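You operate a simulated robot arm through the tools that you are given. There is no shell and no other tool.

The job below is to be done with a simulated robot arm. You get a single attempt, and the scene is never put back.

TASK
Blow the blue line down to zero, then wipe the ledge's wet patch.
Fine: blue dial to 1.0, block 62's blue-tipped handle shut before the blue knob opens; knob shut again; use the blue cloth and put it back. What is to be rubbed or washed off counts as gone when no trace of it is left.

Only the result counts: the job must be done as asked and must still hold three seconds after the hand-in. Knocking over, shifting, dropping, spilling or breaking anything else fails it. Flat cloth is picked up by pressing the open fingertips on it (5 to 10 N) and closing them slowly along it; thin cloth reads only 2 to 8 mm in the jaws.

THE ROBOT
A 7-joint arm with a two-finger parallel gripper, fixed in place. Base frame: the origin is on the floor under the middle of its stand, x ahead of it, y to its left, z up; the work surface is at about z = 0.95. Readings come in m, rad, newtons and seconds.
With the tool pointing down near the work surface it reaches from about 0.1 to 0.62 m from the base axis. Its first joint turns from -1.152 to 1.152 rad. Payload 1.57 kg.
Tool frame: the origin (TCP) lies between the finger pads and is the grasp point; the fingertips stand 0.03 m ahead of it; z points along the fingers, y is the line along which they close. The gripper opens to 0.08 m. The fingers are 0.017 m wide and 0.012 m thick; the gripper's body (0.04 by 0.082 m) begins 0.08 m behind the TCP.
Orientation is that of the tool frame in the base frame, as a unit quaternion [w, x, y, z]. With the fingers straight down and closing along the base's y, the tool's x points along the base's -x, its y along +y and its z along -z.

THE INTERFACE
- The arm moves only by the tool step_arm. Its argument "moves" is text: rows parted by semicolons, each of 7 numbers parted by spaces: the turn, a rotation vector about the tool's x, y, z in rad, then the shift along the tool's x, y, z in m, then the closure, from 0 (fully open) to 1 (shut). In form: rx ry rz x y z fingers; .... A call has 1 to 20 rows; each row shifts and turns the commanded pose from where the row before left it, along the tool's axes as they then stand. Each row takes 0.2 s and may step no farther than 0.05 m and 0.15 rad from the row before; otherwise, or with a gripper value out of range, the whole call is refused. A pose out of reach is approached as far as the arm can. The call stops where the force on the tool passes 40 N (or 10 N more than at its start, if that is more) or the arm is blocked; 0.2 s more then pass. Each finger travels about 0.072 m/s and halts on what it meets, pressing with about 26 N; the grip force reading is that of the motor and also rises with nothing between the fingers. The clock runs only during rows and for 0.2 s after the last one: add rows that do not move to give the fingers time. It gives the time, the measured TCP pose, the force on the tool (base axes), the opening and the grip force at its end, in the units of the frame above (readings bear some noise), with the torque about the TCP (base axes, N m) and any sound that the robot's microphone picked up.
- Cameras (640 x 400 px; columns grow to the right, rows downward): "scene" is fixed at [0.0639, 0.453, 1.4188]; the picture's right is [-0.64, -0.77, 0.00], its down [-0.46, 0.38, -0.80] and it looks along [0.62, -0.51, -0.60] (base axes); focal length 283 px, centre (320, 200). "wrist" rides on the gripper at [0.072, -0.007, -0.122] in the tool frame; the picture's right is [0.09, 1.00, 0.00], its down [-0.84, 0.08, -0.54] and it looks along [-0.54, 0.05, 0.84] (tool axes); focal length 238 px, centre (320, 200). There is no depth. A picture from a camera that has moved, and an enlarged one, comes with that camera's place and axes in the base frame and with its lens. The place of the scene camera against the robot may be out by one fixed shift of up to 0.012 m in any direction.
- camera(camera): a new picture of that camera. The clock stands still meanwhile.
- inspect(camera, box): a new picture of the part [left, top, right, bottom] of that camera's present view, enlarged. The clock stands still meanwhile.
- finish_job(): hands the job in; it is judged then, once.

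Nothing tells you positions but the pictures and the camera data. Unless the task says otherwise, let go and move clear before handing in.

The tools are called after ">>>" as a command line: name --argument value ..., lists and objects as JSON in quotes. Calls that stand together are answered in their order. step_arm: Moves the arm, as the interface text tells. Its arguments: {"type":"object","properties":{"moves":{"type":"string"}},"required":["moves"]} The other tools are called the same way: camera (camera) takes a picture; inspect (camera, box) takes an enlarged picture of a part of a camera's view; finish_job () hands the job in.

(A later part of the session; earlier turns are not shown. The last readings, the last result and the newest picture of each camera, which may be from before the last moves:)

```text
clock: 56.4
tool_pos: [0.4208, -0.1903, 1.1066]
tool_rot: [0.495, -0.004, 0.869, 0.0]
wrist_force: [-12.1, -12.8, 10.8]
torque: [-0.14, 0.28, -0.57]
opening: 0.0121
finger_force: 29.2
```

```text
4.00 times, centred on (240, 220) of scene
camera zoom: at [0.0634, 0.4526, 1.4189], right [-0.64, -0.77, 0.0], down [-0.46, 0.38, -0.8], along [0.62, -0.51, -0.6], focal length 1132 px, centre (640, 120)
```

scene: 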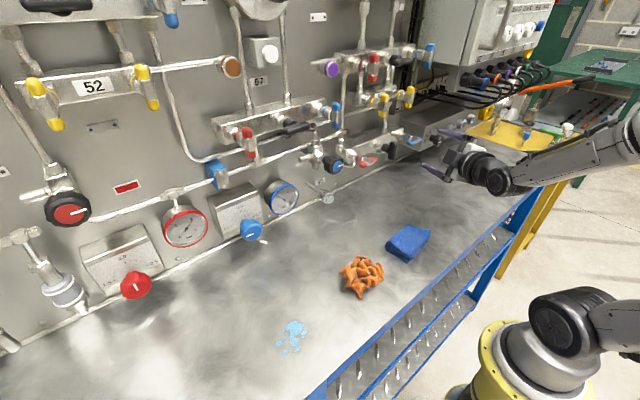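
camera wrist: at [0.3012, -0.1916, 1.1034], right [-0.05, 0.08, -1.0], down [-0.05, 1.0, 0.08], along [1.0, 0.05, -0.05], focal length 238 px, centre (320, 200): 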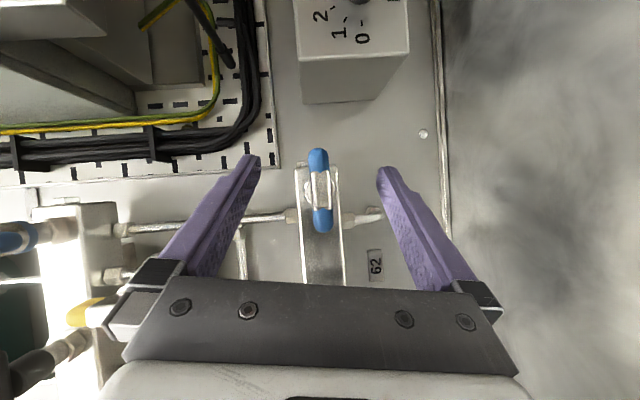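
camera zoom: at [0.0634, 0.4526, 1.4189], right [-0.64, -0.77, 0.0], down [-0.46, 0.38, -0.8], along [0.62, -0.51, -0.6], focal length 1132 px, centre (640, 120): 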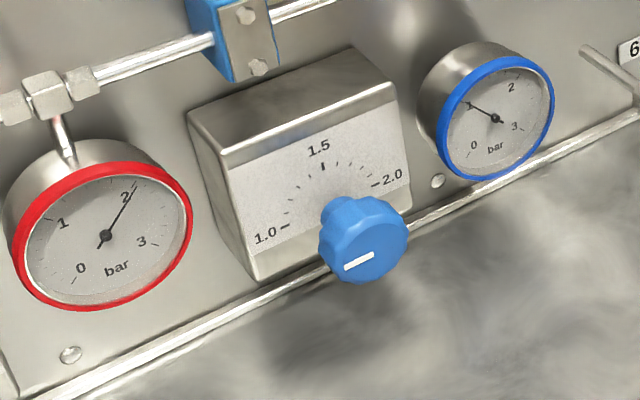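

The bar is upright now. I'll nudge it a little further to check it is fully against its stop.

>>> step_arm --moves "-0.0305 0 0.0518 0 -0.0007 0 1; 0 0 0 0 0 0 1"

>>> inspect --camera "wrist" --box '[240, 130, 400, 250]'

```text
clock: 57.0
tool_pos: [0.4203, -0.1902, 1.1061]
tool_rot: [0.495, 0.011, 0.869, 0.025]
wrist_force: [-8.8, -15.1, 7.6]
torque: [-0.9, 0.39, -0.45]
opening: 0.0129
finger_force: 29.6
```

```text
3.33 times, centred on (320, 190) of wrist
camera zoom: at [0.2789, -0.1979, 1.1074], right [-0.05, 1.0, -0.02], down [-0.04, 0.02, 1.0], along [1.0, 0.05, 0.04], focal length 794 px, centre (320, 233)
```

zoom: 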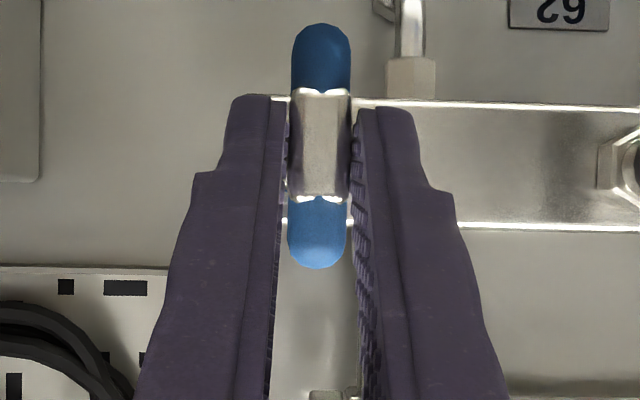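

The torque rose sharply and the bar didn't move further, so it is against its stop, upright and at right angles to where it was (shut). I'll release and back straight out.

>>> step_arm --moves "0.03 0 -0.0518 0 0.0007 0 1; 0 0 0 0 0 0 0.6; 0 0 0 0 0 0 0.3; 0 0 0 0 0 0 0; 0 0 0 0.0203 0 -0.0345 0; 0 0 0 0.0203 0 -0.0345 0; 0 0 0 0 0 0 0"

>>> camera --camera "wrist"

>>> inspect --camera "wrist" --box '[220, 110, 420, 235]'

>>> inspect --camera "scene" --box '[260, 90, 460, 215]'

```text
clock: 58.6
tool_pos: [0.3405, -0.1892, 1.1069]
tool_rot: [0.495, -0.006, 0.869, 0.001]
wrist_force: [0.1, -0.6, 0.2]
torque: [0.0, 0.0, 0.02]
opening: 0.08
finger_force: 0.1
```

```text
taken
camera wrist: at [0.1991, -0.1967, 1.1081], right [-0.06, 0.99, -0.08], down [-0.04, 0.08, 1.0], along [1.0, 0.06, 0.04], focal length 238 px, centre (320, 200)
```

wrist: 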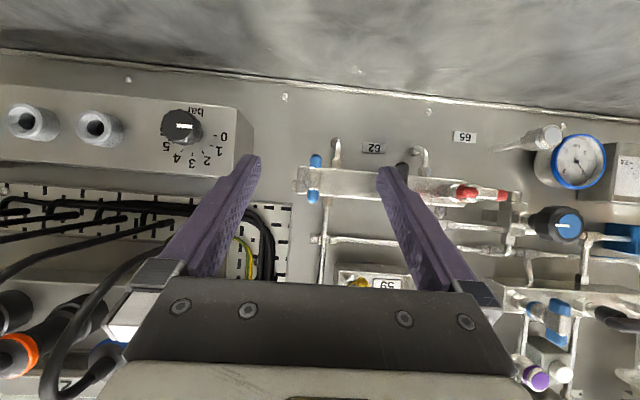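

```text
3.20 times, centred on (320, 172) of wrist
camera zoom: at [0.1991, -0.1967, 1.1081], right [-0.06, 0.99, -0.08], down [-0.04, 0.08, 1.0], along [1.0, 0.06, 0.04], focal length 763 px, centre (320, 288)
```

zoom: 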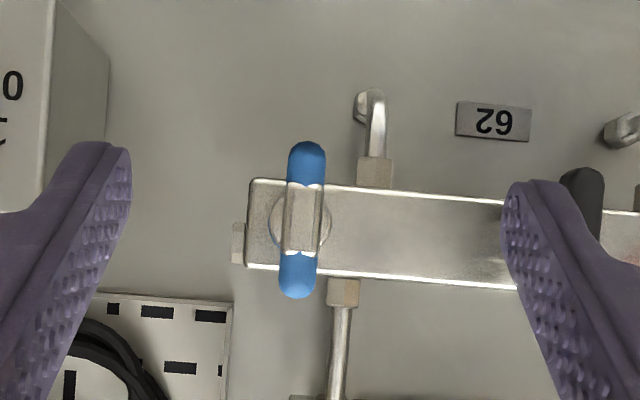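

```text
3.20 times, centred on (360, 152) of scene
camera zoom: at [0.0639, 0.453, 1.4188], right [-0.64, -0.77, 0.0], down [-0.46, 0.38, -0.8], along [0.62, -0.51, -0.6], focal length 906 px, centre (192, 352)
```

zoom: 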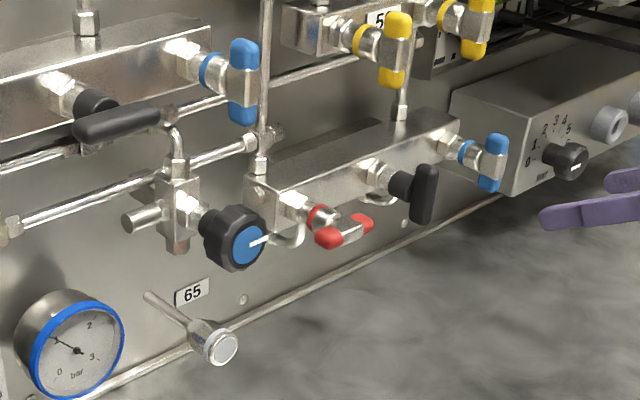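

Handle 62 stands upright now. Next I'll move in front of the vent knob with the blue centre (near (0.44, 0.088, 1.126)) and look at it straight-on.

>>> step_arm --moves "0 0 0 -0.0029 0.0462 -0.0017 0; 0 0 0 -0.0029 0.0462 -0.0017 0; 0 0 0 -0.0029 0.0462 -0.0017 0; 0 0 0 -0.0029 0.0462 -0.0017 0; 0 0 0 -0.0029 0.0462 -0.0017 0; 0 0 0 -0.0029 0.0462 -0.0017 0; 0 0 0 0 0 0 0"

>>> camera --camera "wrist"

>>> inspect --camera "wrist" --box '[220, 120, 420, 245]'

>>> camera --camera "scene"

```text
clock: 60.2
tool_pos: [0.3383, 0.0858, 1.1249]
tool_rot: [0.496, -0.005, 0.868, 0.001]
wrist_force: [-1.1, 0.2, 0.1]
torque: [-0.02, 0.02, 0.02]
opening: 0.0797
finger_force: 0.1
```

```text
taken
camera wrist: at [0.1966, 0.0786, 1.1261], right [-0.06, 0.99, -0.08], down [-0.04, 0.08, 1.0], along [1.0, 0.06, 0.04], focal length 238 px, centre (320, 200)
```

wrist: 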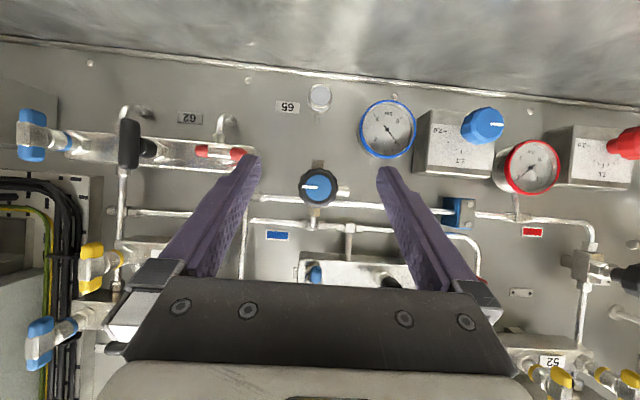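

```text
3.20 times, centred on (320, 182) of wrist
camera zoom: at [0.1966, 0.0786, 1.1261], right [-0.06, 0.99, -0.08], down [-0.04, 0.08, 1.0], along [1.0, 0.06, 0.04], focal length 763 px, centre (320, 256)
```

zoom: 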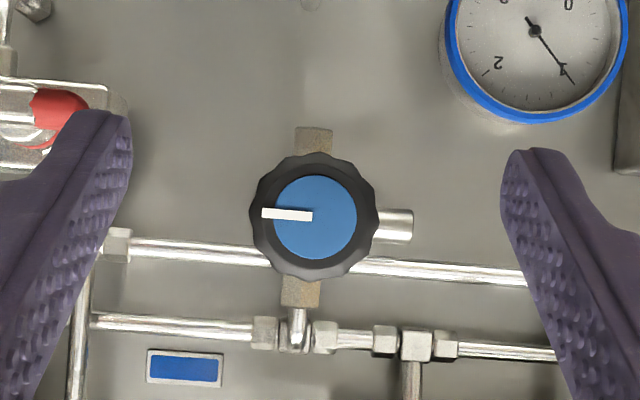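

```text
taken
```

scene: 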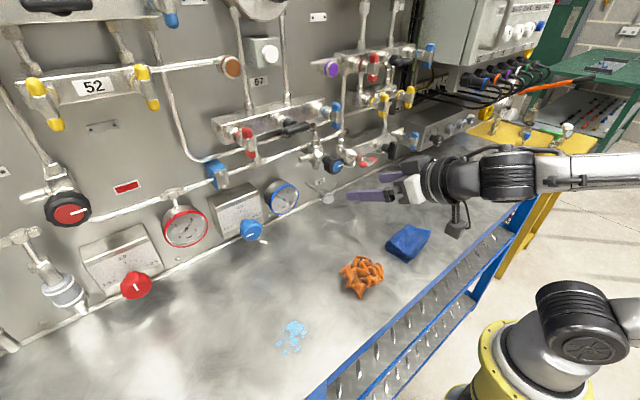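

The vent knob's front is at about (0.449, 0.090, 1.123), 42 mm across, with its pointer to the right; the gauge holds at 1.0. I'll line up with it and set a start angle of about +40° so I can turn it counter-clockwise.

>>> step_arm --moves "0 0 0 -0.0144 0.0039 0.0287 0; -0.071 0 0.1206 0 0 0 0; -0.071 0 0.1206 0 0 0 0; -0.071 0 0.1206 0 0 0 0; -0.071 0 0.1206 0 0 0 0; -0.071 0 0.1206 0 0 0 0; 0 0 0 0 0 0 0"

>>> camera --camera "wrist"

>>> inspect --camera "wrist" --box '[240, 130, 400, 250]'

```text
clock: 61.8
tool_pos: [0.3712, 0.0916, 1.1227]
tool_rot: [0.464, 0.166, 0.817, 0.299]
wrist_force: [0.0, -0.6, 0.1]
torque: [0.01, 0.01, 0.02]
opening: 0.0798
finger_force: 0.1
```

```text
taken
camera wrist: at [0.2289, 0.0856, 1.12], right [-0.05, 0.81, 0.58], down [-0.04, -0.58, 0.81], along [1.0, 0.02, 0.06], focal length 238 px, centre (320, 200)
```

wrist: 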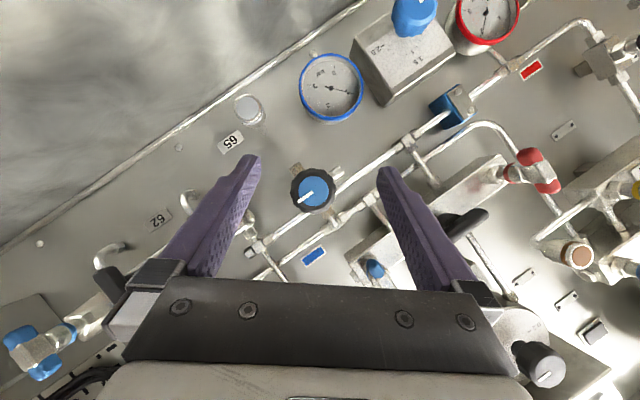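

```text
3.33 times, centred on (320, 190) of wrist
camera zoom: at [0.2289, 0.0856, 1.12], right [-0.05, 0.81, 0.58], down [-0.04, -0.58, 0.81], along [1.0, 0.02, 0.06], focal length 794 px, centre (320, 233)
```

zoom: 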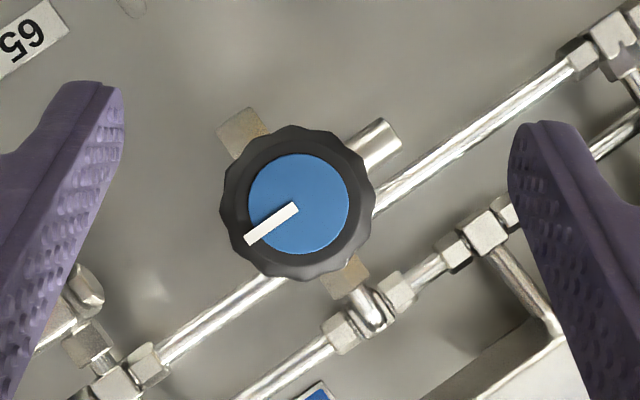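

The knob axis is confirmed at y ≈ 0.0898, z ≈ 1.123. I'll move in along x to TCP x ≈ 0.453 with open fingers.

>>> step_arm --moves "0 0 0 -0.0143 -0.0008 0.0232 0; 0 0 0 -0.0143 -0.0006 0.0232 0; 0 0 0 -0.0144 -0.0005 0.0231 0; 0 0 0 0 0 0 0"

>>> camera --camera "wrist"

>>> inspect --camera "scene" --box '[270, 110, 430, 210]'

```text
clock: 62.8
tool_pos: [0.4534, 0.0894, 1.1232]
tool_rot: [0.465, 0.166, 0.817, 0.298]
wrist_force: [0.4, 0.1, -0.8]
torque: [0.02, 0.0, 0.02]
opening: 0.08
finger_force: 0.1
```

```text
taken
camera wrist: at [0.3111, 0.0835, 1.1208], right [-0.05, 0.81, 0.58], down [-0.04, -0.58, 0.81], along [1.0, 0.02, 0.06], focal length 238 px, centre (320, 200)
```

wrist: 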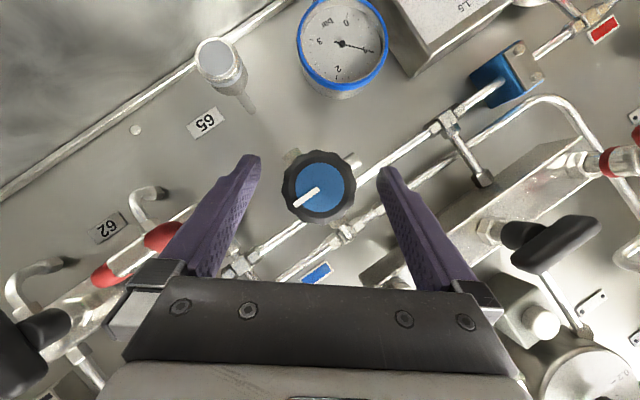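

```text
4.00 times, centred on (350, 160) of scene
camera zoom: at [0.064, 0.453, 1.4188], right [-0.64, -0.77, 0.0], down [-0.46, 0.38, -0.8], along [0.62, -0.51, -0.6], focal length 1132 px, centre (200, 360)
```

zoom: 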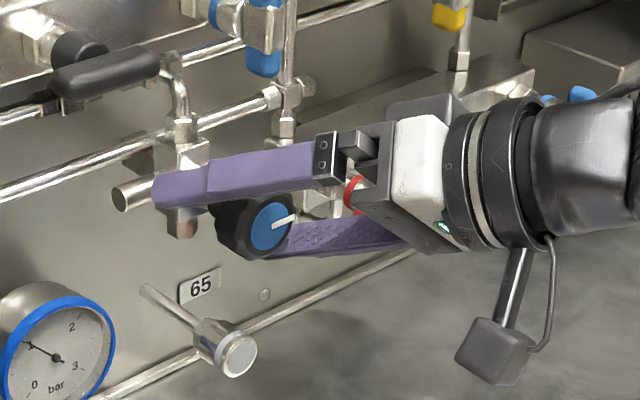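

The knob sits between the fingers and no contact force shows. I'll close on it.

>>> step_arm --moves "0 0 0 0 0 0 0.3; 0 0 0 0 0 0 0.45; 0 0 0 0 0 0 0.7; 0 0 0 0 0 0 0.7; 0 0 0 0 0 0 0.7"

>>> inspect --camera "wrist" --box '[240, 130, 400, 250]'

```text
clock: 64.0
tool_pos: [0.4526, 0.0889, 1.1229]
tool_rot: [0.464, 0.166, 0.818, 0.298]
wrist_force: [2.5, -7.2, -1.8]
torque: [0.0, -0.04, -0.18]
opening: 0.0412
finger_force: 45.0
```

```text
3.33 times, centred on (320, 190) of wrist
camera zoom: at [0.3109, 0.0832, 1.1204], right [-0.05, 0.82, 0.58], down [-0.04, -0.58, 0.81], along [1.0, 0.02, 0.06], focal length 794 px, centre (320, 233)
```

zoom: 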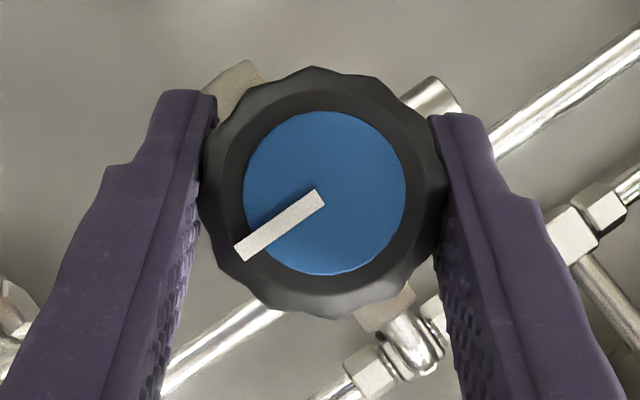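

Gripped at 41 mm. I'll turn counter-clockwise two steps and watch the torque, the gauge and the microphone.

>>> step_arm --moves "0.0719 0.0009 -0.12 0 0 0 0.7; 0.0719 0.0009 -0.12 0 0 0 0.7; 0 0 0 0 0 0 0.7"

>>> inspect --camera "wrist" --box '[240, 130, 400, 250]'

>>> inspect --camera "scene" --box '[240, 150, 340, 230]'

```text
clock: 64.8
tool_pos: [0.4525, 0.0882, 1.1236]
tool_rot: [0.482, 0.099, 0.851, 0.181]
wrist_force: [5.1, -6.8, -3.5]
torque: [0.04, -0.13, -0.63]
opening: 0.0414
finger_force: 45.6
```

```text
3.33 times, centred on (320, 190) of wrist
camera zoom: at [0.3107, 0.0826, 1.1224], right [-0.05, 0.94, 0.33], down [-0.03, -0.33, 0.94], along [1.0, 0.04, 0.05], focal length 794 px, centre (320, 233)
```

zoom: 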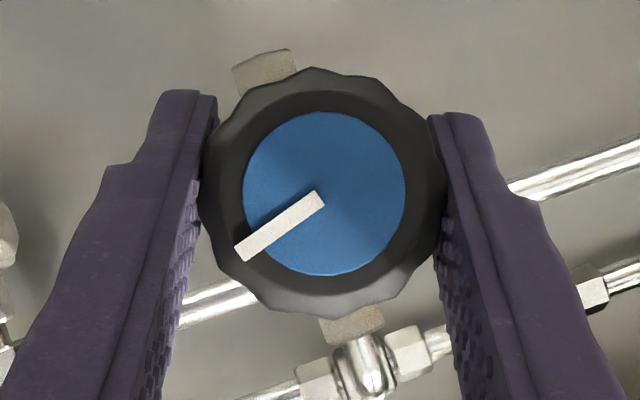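

```text
5.00 times, centred on (290, 190) of scene
camera zoom: at [0.0641, 0.4528, 1.4188], right [-0.64, -0.77, 0.0], down [-0.46, 0.38, -0.8], along [0.62, -0.51, -0.6], focal length 1415 px, centre (470, 250)
```

zoom: 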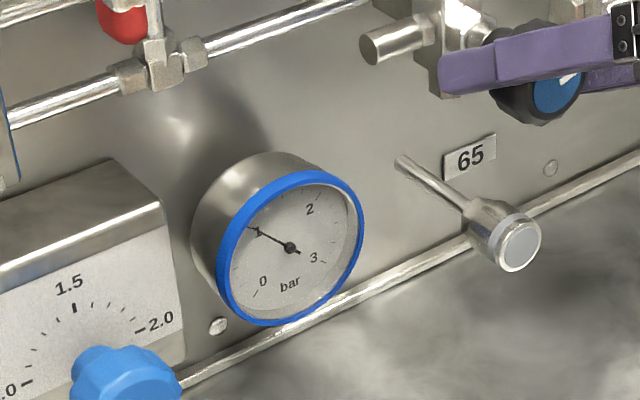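

The knob turns freely counter-clockwise; the gauge still shows 1.0. I'll continue turning.

>>> step_arm --moves "0.0719 0.0009 -0.12 0 0 0 0.7; 0.0719 0.0009 -0.12 0 0 0 0.7; 0.0719 0.0009 -0.12 0 0 0 0.7; 0.0719 0.0009 -0.12 0 0 0 0.7; 0 0 0 0 0 0 0.7"

>>> inspect --camera "scene" --box '[240, 150, 340, 230]'

>>> inspect --camera "wrist" --box '[240, 130, 400, 250]'

```text
clock: 65.5
tool_pos: [0.4531, 0.0901, 1.1232]
tool_rot: [0.493, 0.053, 0.863, 0.101]
wrist_force: [-5.9, -7.7, 0.3]
torque: [-0.02, -0.11, 0.07]
opening: 0.0414
finger_force: 45.2
out of reach, approached as far as the arm can: row 2
stopped in row 3: the force on the tool passed its limit at 43 N (the readings are from after the stop); the commanded pose is now the measured one
```

```text
5.00 times, centred on (290, 190) of scene
camera zoom: at [0.0637, 0.4527, 1.4189], right [-0.64, -0.77, 0.0], down [-0.46, 0.38, -0.8], along [0.62, -0.51, -0.6], focal length 1415 px, centre (470, 250)
```

zoom: 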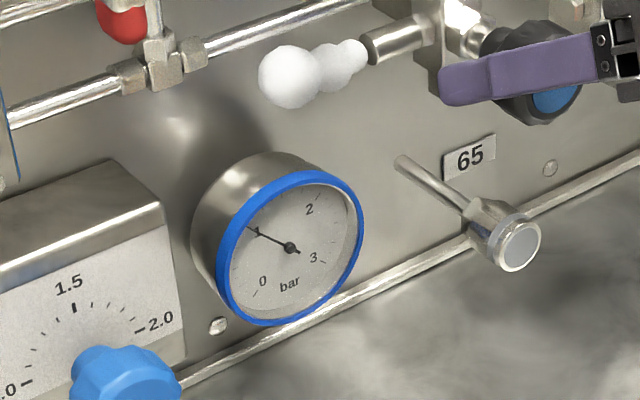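

```text
3.33 times, centred on (320, 190) of wrist
camera zoom: at [0.3107, 0.0825, 1.1226], right [-0.05, 0.99, 0.15], down [-0.04, -0.15, 0.99], along [1.0, 0.05, 0.05], focal length 794 px, centre (320, 233)
```

zoom: 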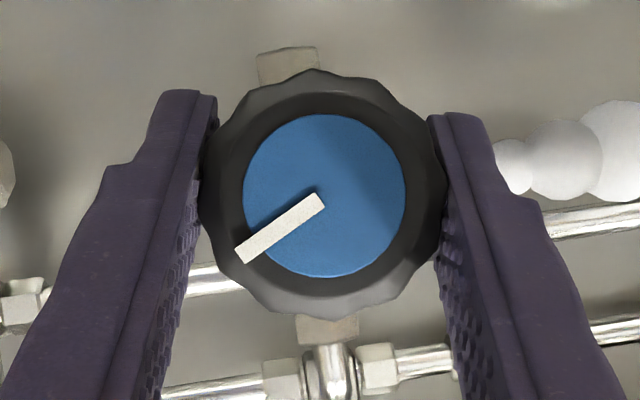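

The vent has opened: a puff of gas comes from the outlet. I'll hold still and let the line blow down.

>>> step_arm --moves "0 0 0 0 0 0 0.7; 0 0 0 0 0 0 0.7; 0 0 0 0 0 0 0.7; 0 0 0 0 0 0 0.7; 0 0 0 0 0 0 0.7; 0 0 0 0 0 0 0.7; 0 0 0 0 0 0 0.7; 0 0 0 0 0 0 0.7; 0 0 0 0 0 0 0.7; 0 0 0 0 0 0 0.7"

>>> inspect --camera "scene" --box '[240, 150, 340, 230]'

```text
clock: 67.7
tool_pos: [0.4519, 0.0902, 1.1225]
tool_rot: [0.493, 0.052, 0.863, 0.101]
wrist_force: [-6.9, -20.4, 1.0]
torque: [-0.02, -0.06, -0.18]
opening: 0.0413
finger_force: 44.6
```

```text
5.00 times, centred on (290, 190) of scene
camera zoom: at [0.0637, 0.4523, 1.419], right [-0.64, -0.77, 0.0], down [-0.46, 0.38, -0.8], along [0.62, -0.51, -0.6], focal length 1415 px, centre (470, 250)
```

zoom: 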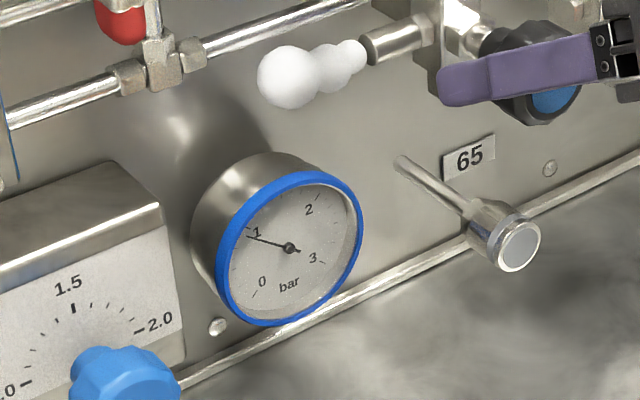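

The gauge is sinking (≈0.88). I'll keep holding and let it vent further.

>>> step_arm --moves "0 0 0 0 0 0 0.7; 0 0 0 0 0 0 0.7; 0 0 0 0 0 0 0.7; 0 0 0 0 0 0 0.7; 0 0 0 0 0 0 0.7; 0 0 0 0 0 0 0.7; 0 0 0 0 0 0 0.7; 0 0 0 0 0 0 0.7; 0 0 0 0 0 0 0.7; 0 0 0 0 0 0 0.7; 0 0 0 0 0 0 0.7; 0 0 0 0 0 0 0.7; 0 0 0 0 0 0 0.7; 0 0 0 0 0 0 0.7; 0 0 0 0 0 0 0.7; 0 0 0 0 0 0 0.7; 0 0 0 0 0 0 0.7; 0 0 0 0 0 0 0.7; 0 0 0 0 0 0 0.7; 0 0 0 0 0 0 0.7"

>>> inspect --camera "scene" --box '[240, 150, 340, 230]'

```text
clock: 71.9
tool_pos: [0.4527, 0.0898, 1.1231]
tool_rot: [0.491, 0.053, 0.863, 0.101]
wrist_force: [-4.3, -23.1, 1.4]
torque: [-0.03, -0.04, -0.17]
opening: 0.0414
finger_force: 45.0
```

```text
5.00 times, centred on (290, 190) of scene
camera zoom: at [0.0638, 0.4522, 1.419], right [-0.64, -0.77, 0.0], down [-0.46, 0.38, -0.8], along [0.62, -0.51, -0.6], focal length 1415 px, centre (470, 250)
```

zoom: 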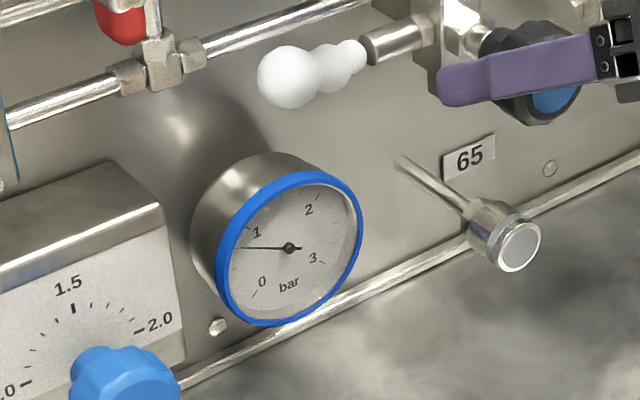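

Venting is slow with the knob only part-open. I'll regrip at the earlier angle and open it further.

>>> step_arm --moves "0 0 0 0 0 0 0.3; 0 0 0 0 0 0 0; 0 0 0 0 0 0 0; -0.0719 -0.0009 0.12 0 0 0 0; -0.0719 -0.0009 0.12 0 0 0 0; -0.0719 -0.0009 0.12 0 0 0 0; 0 0 0 0 0 0 0; 0 0 0 0 0 0 0.3; 0 0 0 0 0 0 0.45; 0 0 0 0 0 0 0.7; 0 0 0 0 0 0 0.7; 0.0719 0.0009 -0.12 0 0 0 0.7; 0.0719 0.0009 -0.12 0 0 0 0.7; 0.0719 0.0009 -0.12 0 0 0 0.7; 0 0 0 0 0 0 0.7"

>>> inspect --camera "scene" --box '[240, 150, 340, 230]'

>>> inspect --camera "wrist" --box '[240, 130, 400, 250]'

```text
clock: 75.1
tool_pos: [0.4529, 0.0905, 1.1241]
tool_rot: [0.499, 0.06, 0.857, 0.111]
wrist_force: [-18.4, -5.0, -12.5]
torque: [0.03, 0.71, -0.27]
opening: 0.0412
finger_force: 44.9
out of reach, approached as far as the arm can: row 5, 14
```

```text
5.00 times, centred on (290, 190) of scene
camera zoom: at [0.0635, 0.4528, 1.4188], right [-0.64, -0.77, 0.0], down [-0.46, 0.38, -0.8], along [0.62, -0.51, -0.6], focal length 1415 px, centre (470, 250)
```

zoom: 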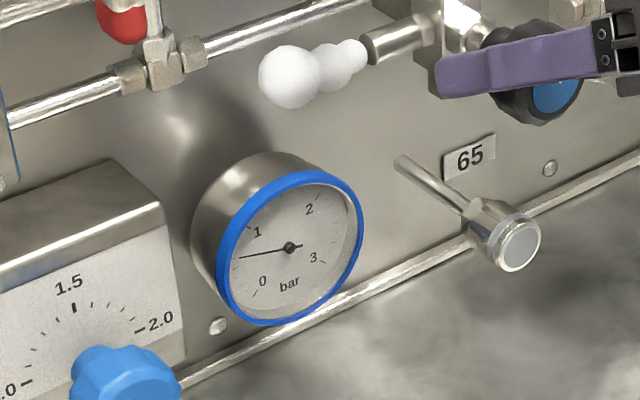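

```text
3.33 times, centred on (320, 190) of wrist
camera zoom: at [0.3126, 0.0827, 1.1219], right [-0.05, 0.98, 0.17], down [-0.06, -0.17, 0.98], along [1.0, 0.04, 0.07], focal length 794 px, centre (320, 233)
```

zoom: 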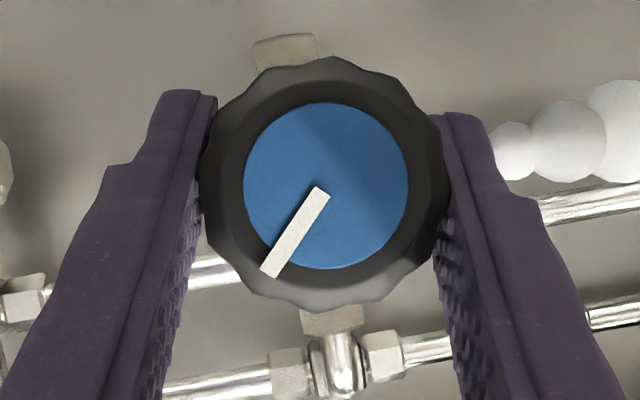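

The knob is now about 49° open and the gauge is near 0.6. I'll hold and keep venting.

>>> step_arm --moves "0 0 0 0 0 0 0.7; 0 0 0 0 0 0 0.7; 0 0 0 0 0 0 0.7; 0 0 0 0 0 0 0.7; 0 0 0 0 0 0 0.7; 0 0 0 0 0 0 0.7; 0 0 0 0 0 0 0.7; 0 0 0 0 0 0 0.7; 0 0 0 0 0 0 0.7; 0 0 0 0 0 0 0.7; 0 0 0 0 0 0 0.7; 0 0 0 0 0 0 0.7; 0 0 0 0 0 0 0.7; 0 0 0 0 0 0 0.7; 0 0 0 0 0 0 0.7; 0 0 0 0 0 0 0.7; 0 0 0 0 0 0 0.7; 0 0 0 0 0 0 0.7; 0 0 0 0 0 0 0.7; 0 0 0 0 0 0 0.7"

>>> inspect --camera "scene" --box '[240, 150, 340, 230]'

```text
clock: 79.3
tool_pos: [0.4541, 0.0895, 1.125]
tool_rot: [0.499, 0.06, 0.857, 0.111]
wrist_force: [-10.3, -8.9, -17.6]
torque: [-0.03, 0.19, -0.03]
opening: 0.0414
finger_force: 44.5
```

```text
5.00 times, centred on (290, 190) of scene
camera zoom: at [0.0639, 0.4528, 1.4188], right [-0.64, -0.77, 0.0], down [-0.46, 0.38, -0.8], along [0.62, -0.51, -0.6], focal length 1415 px, centre (470, 250)
```

zoom: 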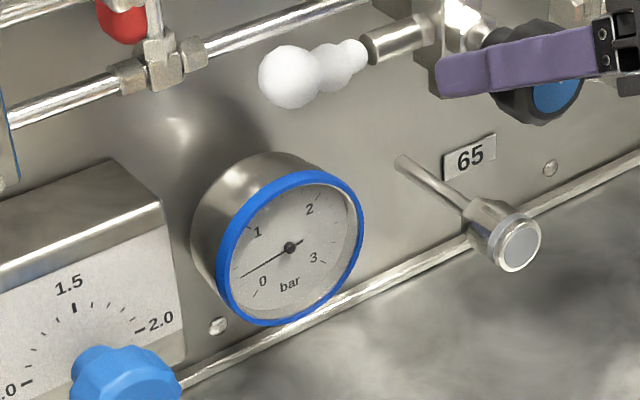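

The gauge is down to about 0.35. I'll hold for more venting.

>>> step_arm --moves "0 0 0 0 0 0 0.7; 0 0 0 0 0 0 0.7; 0 0 0 0 0 0 0.7; 0 0 0 0 0 0 0.7; 0 0 0 0 0 0 0.7; 0 0 0 0 0 0 0.7; 0 0 0 0 0 0 0.7; 0 0 0 0 0 0 0.7; 0 0 0 0 0 0 0.7; 0 0 0 0 0 0 0.7; 0 0 0 0 0 0 0.7; 0 0 0 0 0 0 0.7; 0 0 0 0 0 0 0.7; 0 0 0 0 0 0 0.7; 0 0 0 0 0 0 0.7; 0 0 0 0 0 0 0.7; 0 0 0 0 0 0 0.7; 0 0 0 0 0 0 0.7; 0 0 0 0 0 0 0.7; 0 0 0 0 0 0 0.7"

>>> step_arm --moves "0 0 0 0 0 0 0.7; 0 0 0 0 0 0 0.7; 0 0 0 0 0 0 0.7; 0 0 0 0 0 0 0.7; 0 0 0 0 0 0 0.7; 0 0 0 0 0 0 0.7; 0 0 0 0 0 0 0.7; 0 0 0 0 0 0 0.7; 0 0 0 0 0 0 0.7; 0 0 0 0 0 0 0.7; 0 0 0 0 0 0 0.7; 0 0 0 0 0 0 0.7; 0 0 0 0 0 0 0.7; 0 0 0 0 0 0 0.7; 0 0 0 0 0 0 0.7; 0 0 0 0 0 0 0.7; 0 0 0 0 0 0 0.7; 0 0 0 0 0 0 0.7; 0 0 0 0 0 0 0.7; 0 0 0 0 0 0 0.7"

>>> inspect --camera "scene" --box '[240, 150, 340, 230]'

```text
clock: 83.5
tool_pos: [0.4553, 0.0895, 1.1249]
tool_rot: [0.499, 0.059, 0.857, 0.112]
wrist_force: [-10.5, -9.9, -18.8]
torque: [-0.04, 0.18, -0.05]
opening: 0.0411
finger_force: 44.8
```

```text
clock: 87.7
tool_pos: [0.454, 0.0889, 1.1248]
tool_rot: [0.5, 0.061, 0.857, 0.11]
wrist_force: [-9.8, -9.5, -17.3]
torque: [-0.05, 0.16, -0.09]
opening: 0.0412
finger_force: 45.1
```

```text
5.00 times, centred on (290, 190) of scene
camera zoom: at [0.0639, 0.4527, 1.4188], right [-0.64, -0.77, 0.0], down [-0.46, 0.38, -0.8], along [0.62, -0.51, -0.6], focal length 1415 px, centre (470, 250)
```

zoom: 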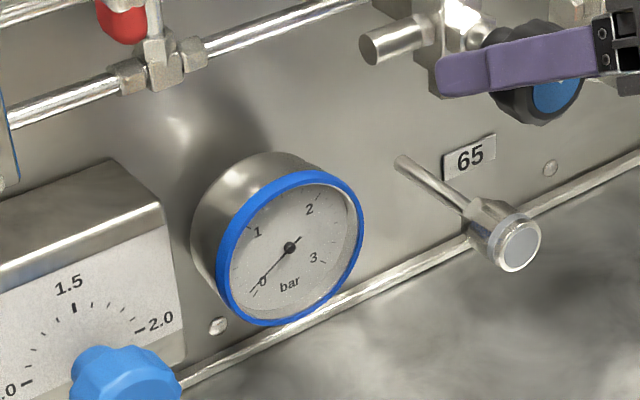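

The puff has ended and the needle is almost on 0. I'll hold a little longer and look closer.

>>> step_arm --moves "0 0 0 0 0 0 0.7; 0 0 0 0 0 0 0.7; 0 0 0 0 0 0 0.7; 0 0 0 0 0 0 0.7; 0 0 0 0 0 0 0.7; 0 0 0 0 0 0 0.7; 0 0 0 0 0 0 0.7; 0 0 0 0 0 0 0.7; 0 0 0 0 0 0 0.7; 0 0 0 0 0 0 0.7; 0 0 0 0 0 0 0.7; 0 0 0 0 0 0 0.7; 0 0 0 0 0 0 0.7; 0 0 0 0 0 0 0.7; 0 0 0 0 0 0 0.7; 0 0 0 0 0 0 0.7; 0 0 0 0 0 0 0.7; 0 0 0 0 0 0 0.7; 0 0 0 0 0 0 0.7; 0 0 0 0 0 0 0.7"

>>> inspect --camera "scene" --box '[264, 174, 304, 224]'

>>> inspect --camera "wrist" --box '[240, 0, 480, 160]'

```text
clock: 91.9
tool_pos: [0.4548, 0.0895, 1.1255]
tool_rot: [0.5, 0.06, 0.857, 0.111]
wrist_force: [-11.3, -10.0, -17.6]
torque: [-0.03, 0.19, -0.06]
opening: 0.0411
finger_force: 44.8
```

```text
8.00 times, centred on (284, 199) of scene
camera zoom: at [0.0638, 0.4527, 1.4189], right [-0.64, -0.77, 0.0], down [-0.46, 0.38, -0.8], along [0.62, -0.51, -0.6], focal length 2265 px, centre (608, 208)
```

zoom: 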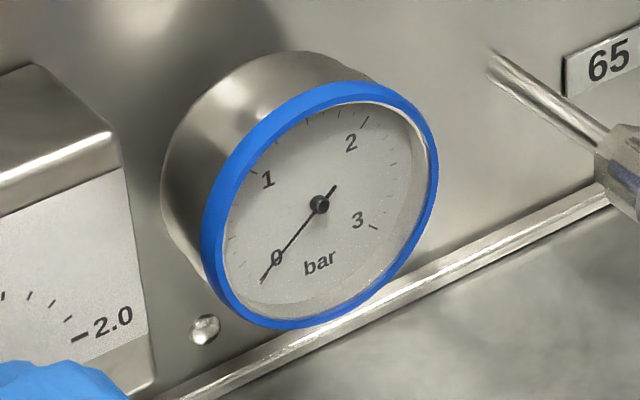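

```text
2.50 times, centred on (360, 80) of wrist
camera zoom: at [0.3128, 0.0825, 1.1221], right [-0.05, 0.98, 0.17], down [-0.06, -0.17, 0.98], along [1.0, 0.04, 0.07], focal length 596 px, centre (220, 500)
```

zoom: 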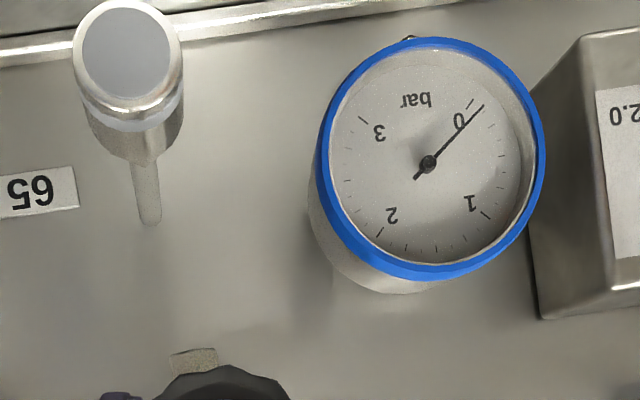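

The needle still looks a touch above the 0 tick. I'll keep the vent open a bit longer and compare again.

>>> step_arm --moves "0 0 0 0 0 0 0.7; 0 0 0 0 0 0 0.7; 0 0 0 0 0 0 0.7; 0 0 0 0 0 0 0.7; 0 0 0 0 0 0 0.7; 0 0 0 0 0 0 0.7; 0 0 0 0 0 0 0.7; 0 0 0 0 0 0 0.7; 0 0 0 0 0 0 0.7; 0 0 0 0 0 0 0.7; 0 0 0 0 0 0 0.7; 0 0 0 0 0 0 0.7; 0 0 0 0 0 0 0.7; 0 0 0 0 0 0 0.7; 0 0 0 0 0 0 0.7; 0 0 0 0 0 0 0.7; 0 0 0 0 0 0 0.7; 0 0 0 0 0 0 0.7; 0 0 0 0 0 0 0.7; 0 0 0 0 0 0 0.7"

>>> inspect --camera "scene" --box '[264, 174, 304, 224]'

>>> inspect --camera "wrist" --box '[350, 0, 470, 120]'

```text
clock: 96.1
tool_pos: [0.4544, 0.09, 1.1239]
tool_rot: [0.5, 0.06, 0.857, 0.111]
wrist_force: [-10.8, -10.2, -17.4]
torque: [-0.04, 0.19, -0.04]
opening: 0.0411
finger_force: 45.0
```

```text
8.00 times, centred on (284, 199) of scene
camera zoom: at [0.0638, 0.4527, 1.4189], right [-0.64, -0.77, 0.0], down [-0.46, 0.38, -0.8], along [0.62, -0.51, -0.6], focal length 2265 px, centre (608, 208)
```

zoom: 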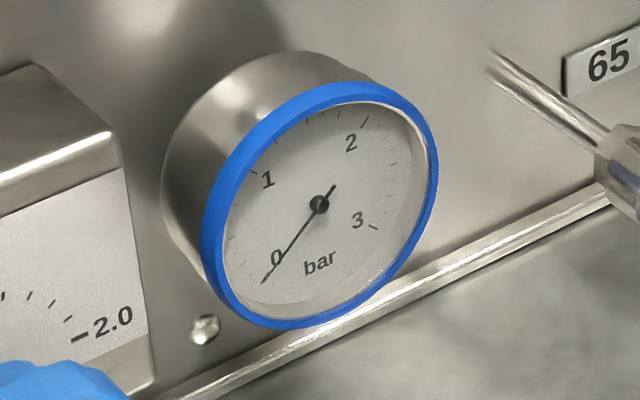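

```text
3.33 times, centred on (410, 60) of wrist
camera zoom: at [0.3128, 0.0825, 1.1222], right [-0.05, 0.98, 0.17], down [-0.06, -0.17, 0.98], along [1.0, 0.04, 0.07], focal length 794 px, centre (20, 667)
```

zoom: 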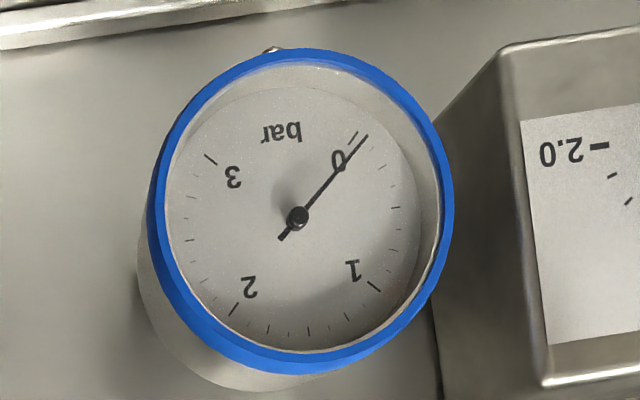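

The needle keeps creeping toward the tick (≈0.05). I'll let it vent for several more seconds.

>>> step_arm --moves "0 0 0 0 0 0 0.7; 0 0 0 0 0 0 0.7; 0 0 0 0 0 0 0.7; 0 0 0 0 0 0 0.7; 0 0 0 0 0 0 0.7; 0 0 0 0 0 0 0.7; 0 0 0 0 0 0 0.7; 0 0 0 0 0 0 0.7; 0 0 0 0 0 0 0.7; 0 0 0 0 0 0 0.7; 0 0 0 0 0 0 0.7; 0 0 0 0 0 0 0.7; 0 0 0 0 0 0 0.7; 0 0 0 0 0 0 0.7; 0 0 0 0 0 0 0.7; 0 0 0 0 0 0 0.7; 0 0 0 0 0 0 0.7; 0 0 0 0 0 0 0.7; 0 0 0 0 0 0 0.7; 0 0 0 0 0 0 0.7"

>>> step_arm --moves "0 0 0 0 0 0 0.7; 0 0 0 0 0 0 0.7; 0 0 0 0 0 0 0.7; 0 0 0 0 0 0 0.7; 0 0 0 0 0 0 0.7; 0 0 0 0 0 0 0.7; 0 0 0 0 0 0 0.7; 0 0 0 0 0 0 0.7; 0 0 0 0 0 0 0.7; 0 0 0 0 0 0 0.7; 0 0 0 0 0 0 0.7; 0 0 0 0 0 0 0.7; 0 0 0 0 0 0 0.7; 0 0 0 0 0 0 0.7; 0 0 0 0 0 0 0.7; 0 0 0 0 0 0 0.7; 0 0 0 0 0 0 0.7; 0 0 0 0 0 0 0.7; 0 0 0 0 0 0 0.7; 0 0 0 0 0 0 0.7"

>>> step_arm --moves "0 0 0 0 0 0 0.7; 0 0 0 0 0 0 0.7; 0 0 0 0 0 0 0.7; 0 0 0 0 0 0 0.7; 0 0 0 0 0 0 0.7; 0 0 0 0 0 0 0.7; 0 0 0 0 0 0 0.7; 0 0 0 0 0 0 0.7; 0 0 0 0 0 0 0.7; 0 0 0 0 0 0 0.7; 0 0 0 0 0 0 0.7; 0 0 0 0 0 0 0.7; 0 0 0 0 0 0 0.7; 0 0 0 0 0 0 0.7; 0 0 0 0 0 0 0.7; 0 0 0 0 0 0 0.7; 0 0 0 0 0 0 0.7; 0 0 0 0 0 0 0.7; 0 0 0 0 0 0 0.7; 0 0 0 0 0 0 0.7"

>>> inspect --camera "wrist" --box '[350, 0, 470, 120]'

```text
clock: 100.3
tool_pos: [0.4546, 0.0889, 1.1261]
tool_rot: [0.5, 0.06, 0.857, 0.111]
wrist_force: [-11.4, -12.2, -17.9]
torque: [-0.07, 0.18, -0.04]
opening: 0.0412
finger_force: 45.5
```

```text
clock: 104.5
tool_pos: [0.4535, 0.0881, 1.1263]
tool_rot: [0.501, 0.06, 0.856, 0.111]
wrist_force: [-11.8, -11.3, -18.2]
torque: [-0.07, 0.17, -0.07]
opening: 0.0413
finger_force: 44.9
```

```text
clock: 108.7
tool_pos: [0.4548, 0.0901, 1.1248]
tool_rot: [0.5, 0.06, 0.857, 0.111]
wrist_force: [-11.5, -11.3, -16.7]
torque: [-0.06, 0.16, -0.06]
opening: 0.041
finger_force: 44.6
```

```text
3.33 times, centred on (410, 60) of wrist
camera zoom: at [0.3129, 0.0825, 1.1223], right [-0.05, 0.98, 0.17], down [-0.06, -0.17, 0.98], along [1.0, 0.04, 0.07], focal length 794 px, centre (20, 667)
```

zoom: 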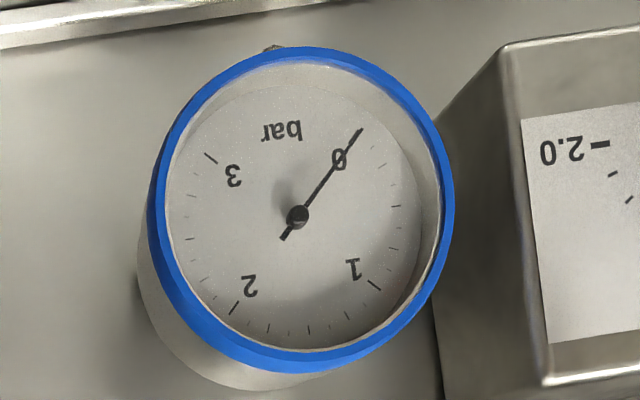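

The needle now lies on the 0 tick. I'll release the stressed grip to re-centre before closing the vent knob.

>>> step_arm --moves "0 0 0 0 0 0 0.7; 0 0 0 0 0 0 0.7; 0 0 0 0 0 0 0.7; 0 0 0 0 0 0 0.7; 0 0 0 0 0 0 0.7; 0 0 0 0 0 0 0.7; 0 0 0 0 0 0 0.7; 0 0 0 0 0 0 0.7; 0 0 0 0 0 0 0.7; 0 0 0 0 0 0 0.7; 0 0 0 0 0 0 0.3; 0 0 0 0 0 0 0; 0 0 0 0 0 0 0; 0 0 0 0 0 0 0"

>>> inspect --camera "wrist" --box '[240, 130, 400, 250]'

>>> inspect --camera "wrist" --box '[350, 0, 470, 120]'

```text
clock: 111.7
tool_pos: [0.4551, 0.0903, 1.1289]
tool_rot: [0.504, 0.061, 0.854, 0.111]
wrist_force: [0.2, -0.9, 0.4]
torque: [-0.02, -0.01, -0.01]
opening: 0.0801
finger_force: 0.1
```

```text
3.33 times, centred on (320, 190) of wrist
camera zoom: at [0.3146, 0.083, 1.1246], right [-0.05, 0.98, 0.17], down [-0.07, -0.18, 0.98], along [1.0, 0.04, 0.08], focal length 794 px, centre (320, 233)
```

zoom: 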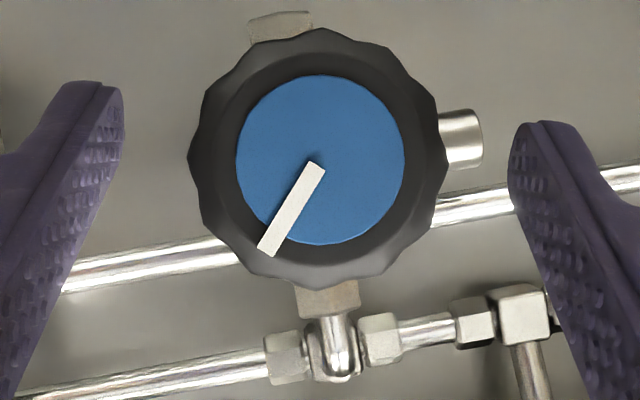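

```text
3.33 times, centred on (410, 60) of wrist
camera zoom: at [0.3146, 0.083, 1.1246], right [-0.05, 0.98, 0.17], down [-0.07, -0.18, 0.98], along [1.0, 0.04, 0.08], focal length 794 px, centre (20, 667)
```

zoom: 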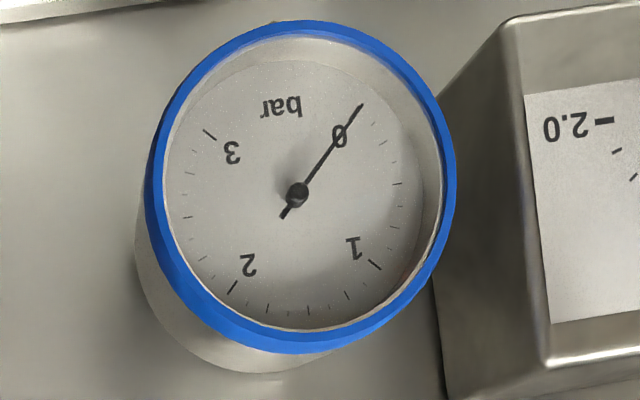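

I'll re-centre on the knob axis and test the clockwise range with the fingers open before gripping.

>>> step_arm --moves "0 0 0 0.0058 -0.0019 0.0009 0; -0.0338 -0.0005 0.0612 0 0 0 0; -0.0338 -0.0005 0.0612 0 0 0 0; -0.0338 -0.0005 0.0612 0 0 0 0; -0.0338 -0.0005 0.0612 0 0 0 0; -0.0338 -0.0005 0.0612 0 0 0 0; -0.0338 -0.0005 0.0612 0 0 0 0; 0 0 0 0 0 0 0"

```text
clock: 113.5
tool_pos: [0.4547, 0.0887, 1.1235]
tool_rot: [0.479, 0.165, 0.813, 0.287]
wrist_force: [0.2, -0.5, -0.8]
torque: [0.0, 0.03, 0.0]
opening: 0.0798
finger_force: 0.0
```

>>> step_arm --moves "-0.0338 -0.0005 0.0612 0 0 0 0; -0.0338 -0.0005 0.0612 0 0 0 0; -0.0338 -0.0005 0.0612 0 0 0 0; -0.0338 -0.0005 0.0612 0 0 0 0; -0.0338 -0.0005 0.0612 0 0 0 0; -0.0338 -0.0005 0.0612 0 0 0 0; 0 0 0 0 0 0 0"

```text
clock: 115.1
tool_pos: [0.4544, 0.088, 1.123]
tool_rot: [0.435, 0.261, 0.735, 0.45]
wrist_force: [0.4, -0.6, 0.2]
torque: [0.02, 0.05, 0.01]
opening: 0.0799
finger_force: 0.1
```

Clean up to about +63°. I'll test a bit further, to about +87°.

>>> step_arm --moves "-0.0338 -0.0005 0.0612 0 0 0 0; -0.0338 -0.0005 0.0612 0 0 0 0; -0.0338 -0.0005 0.0612 0 0 0 0; 0 0 0 0 0 0 0"

```text
clock: 116.1
tool_pos: [0.4547, 0.0891, 1.1233]
tool_rot: [0.405, 0.306, 0.683, 0.525]
wrist_force: [0.0, -0.6, -1.0]
torque: [0.01, 0.0, 0.03]
opening: 0.0798
finger_force: 0.0
```

Fine to about +75°. I'll turn back to +40° with open fingers, grip the knob, and turn it clockwise.

>>> step_arm --moves "0.0338 0.0005 -0.0612 0 0 0 0; 0.0338 0.0005 -0.0612 0 0 0 0; 0.0338 0.0005 -0.0612 0 0 0 0; 0.0338 0.0005 -0.0612 0 0 0 0; 0.0338 0.0005 -0.0612 0 0 0 0; 0.0338 0.0005 -0.0612 0 0 0 0; 0.0338 0.0005 -0.0612 0 0 0 0; 0.0338 0.0005 -0.0612 0 0 0 0; 0.0338 0.0005 -0.0612 0 0 0 0; 0 0 0 0 0 0 0; 0 0 0 0 0 0 0.3; 0 0 0 0 0 0 0.45; 0 0 0 0 0 0 0.7; 0 0 0 0 0 0 0.7; 0 0 0 0 0 0 0.7"

>>> inspect --camera "wrist" --box '[240, 130, 400, 250]'

```text
clock: 119.3
tool_pos: [0.4543, 0.0894, 1.1232]
tool_rot: [0.48, 0.164, 0.813, 0.287]
wrist_force: [-0.1, -0.9, -0.7]
torque: [-0.02, -0.01, -0.03]
opening: 0.0416
finger_force: 44.6
```

```text
3.33 times, centred on (320, 190) of wrist
camera zoom: at [0.3127, 0.0856, 1.1164], right [-0.05, 0.83, 0.56], down [-0.07, -0.56, 0.82], along [1.0, 0.01, 0.09], focal length 794 px, centre (320, 233)
```

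zoom: 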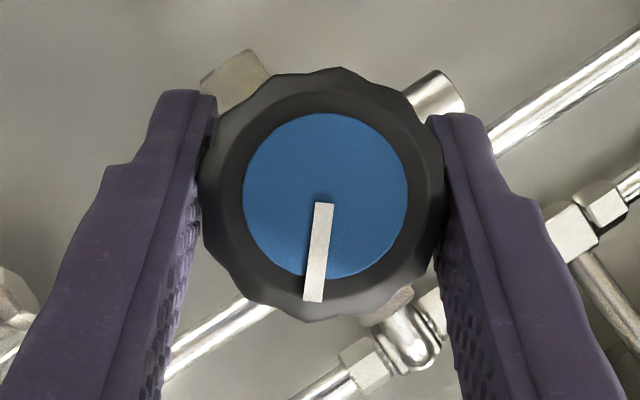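

Gripped with almost no side force. Now turning clockwise to close.

>>> step_arm --moves "-0.0338 -0.0005 0.0612 0 0 0 0.7; -0.0338 -0.0005 0.0612 0 0 0 0.7; -0.0338 -0.0005 0.0612 0 0 0 0.7; -0.0338 -0.0005 0.0612 0 0 0 0.7; -0.0338 -0.0005 0.0612 0 0 0 0.7; -0.0338 -0.0005 0.0612 0 0 0 0.7; -0.0338 -0.0005 0.0612 0 0 0 0.7; -0.0338 -0.0005 0.0612 0 0 0 0.7; -0.0338 -0.0005 0.0612 0 0 0 0.7; 0 0 0 0 0 0 0.7"

>>> inspect --camera "wrist" --box '[240, 130, 400, 250]'

```text
clock: 121.5
tool_pos: [0.4543, 0.0884, 1.122]
tool_rot: [0.404, 0.307, 0.683, 0.525]
wrist_force: [5.9, -5.5, -8.3]
torque: [0.0, -0.08, 0.21]
opening: 0.0414
finger_force: 44.7
```

```text
3.33 times, centred on (320, 190) of wrist
camera zoom: at [0.3126, 0.0906, 1.1156], right [-0.05, 0.34, 0.94], down [-0.07, -0.94, 0.33], along [1.0, -0.05, 0.07], focal length 794 px, centre (320, 233)
```

zoom: 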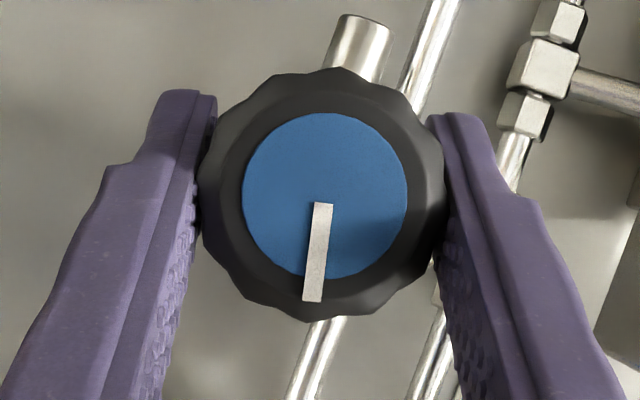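

36° of the way back; about 13° remains. I'll release, step back, regrip and turn until the stop.

>>> step_arm --moves "0 0 0 0 0 0 0.3; 0 0 0 0 0 0 0; 0 0 0 0 0 0 0; 0.0338 0.0005 -0.0612 0 0 0 0; 0.0338 0.0005 -0.0612 0 0 0 0; 0.0338 0.0005 -0.0612 0 0 0 0; 0.0338 0.0005 -0.0612 0 0 0 0; 0.0338 0.0005 -0.0612 0 0 0 0; 0.0338 0.0005 -0.0612 0 0 0 0; 0 0 0 0 0 0 0; 0 0 0 0 0 0 0.3; 0 0 0 0 0 0 0.45; 0 0 0 0 0 0 0.7; 0 0 0 0 0 0 0.7; 0 0 0 0 0 0 0.7"

>>> step_arm --moves "-0.0338 -0.0005 0.0612 0 0 0 0.7; -0.0338 -0.0005 0.0612 0 0 0 0.7; -0.0338 -0.0005 0.0612 0 0 0 0.7; 0 0 0 0 0 0 0.7"

>>> inspect --camera "wrist" --box '[240, 130, 400, 250]'

```text
clock: 124.7
tool_pos: [0.4539, 0.0886, 1.1239]
tool_rot: [0.46, 0.214, 0.778, 0.371]
wrist_force: [1.2, -3.3, -1.1]
torque: [-0.03, -0.05, -0.1]
opening: 0.0413
finger_force: 45.0
```

```text
clock: 125.7
tool_pos: [0.4539, 0.0893, 1.1226]
tool_rot: [0.434, 0.262, 0.736, 0.45]
wrist_force: [4.7, -4.3, -5.0]
torque: [-0.02, -0.22, 0.11]
opening: 0.0412
finger_force: 45.0
```

```text
3.33 times, centred on (320, 190) of wrist
camera zoom: at [0.3126, 0.0887, 1.1155], right [-0.05, 0.53, 0.85], down [-0.07, -0.85, 0.52], along [1.0, -0.03, 0.08], focal length 794 px, centre (320, 233)
```

zoom: 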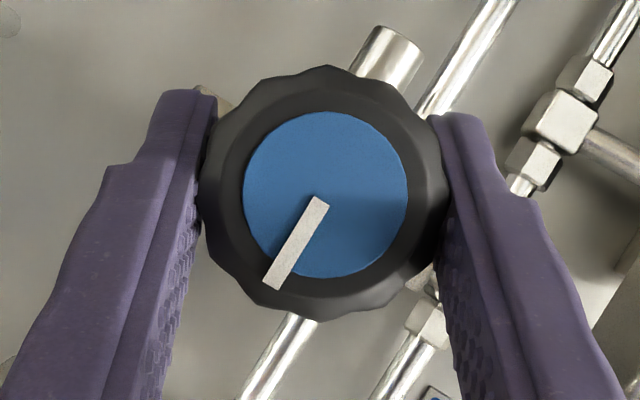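

About 5° remains and no stop felt yet. I'll continue in small steps.

>>> step_arm --moves "-0.0338 -0.0005 0.0612 0 0 0 0.7; 0 0 0 0 0 0 0.7"

>>> step_arm --moves "-0.0242 -0.0003 0.0437 0 0 0 0.7; 0 0 0 0 0 0 0.7"

>>> inspect --camera "wrist" --box '[240, 130, 400, 250]'

```text
clock: 126.3
tool_pos: [0.4539, 0.0888, 1.1229]
tool_rot: [0.425, 0.276, 0.72, 0.475]
wrist_force: [5.1, -3.7, -5.8]
torque: [-0.85, -0.11, 0.28]
opening: 0.0408
finger_force: 45.0
```

```text
clock: 126.9
tool_pos: [0.4546, 0.0893, 1.1225]
tool_rot: [0.417, 0.288, 0.706, 0.494]
wrist_force: [0.7, -6.6, -8.7]
torque: [-0.64, -0.1, -0.01]
opening: 0.0414
finger_force: 45.4
```

```text
3.33 times, centred on (320, 190) of wrist
camera zoom: at [0.3123, 0.0898, 1.1154], right [-0.05, 0.42, 0.91], down [-0.07, -0.91, 0.42], along [1.0, -0.04, 0.07], focal length 794 px, centre (320, 233)
```

zoom: 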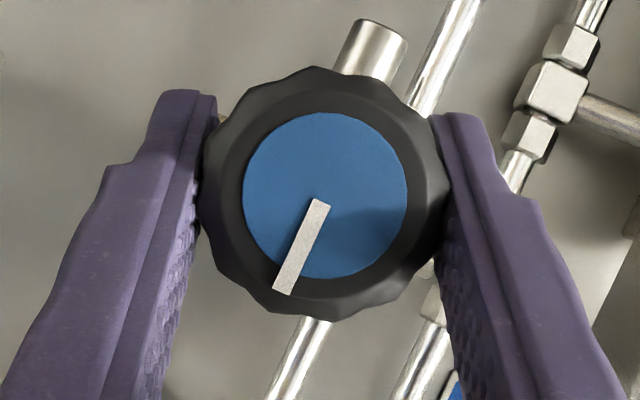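

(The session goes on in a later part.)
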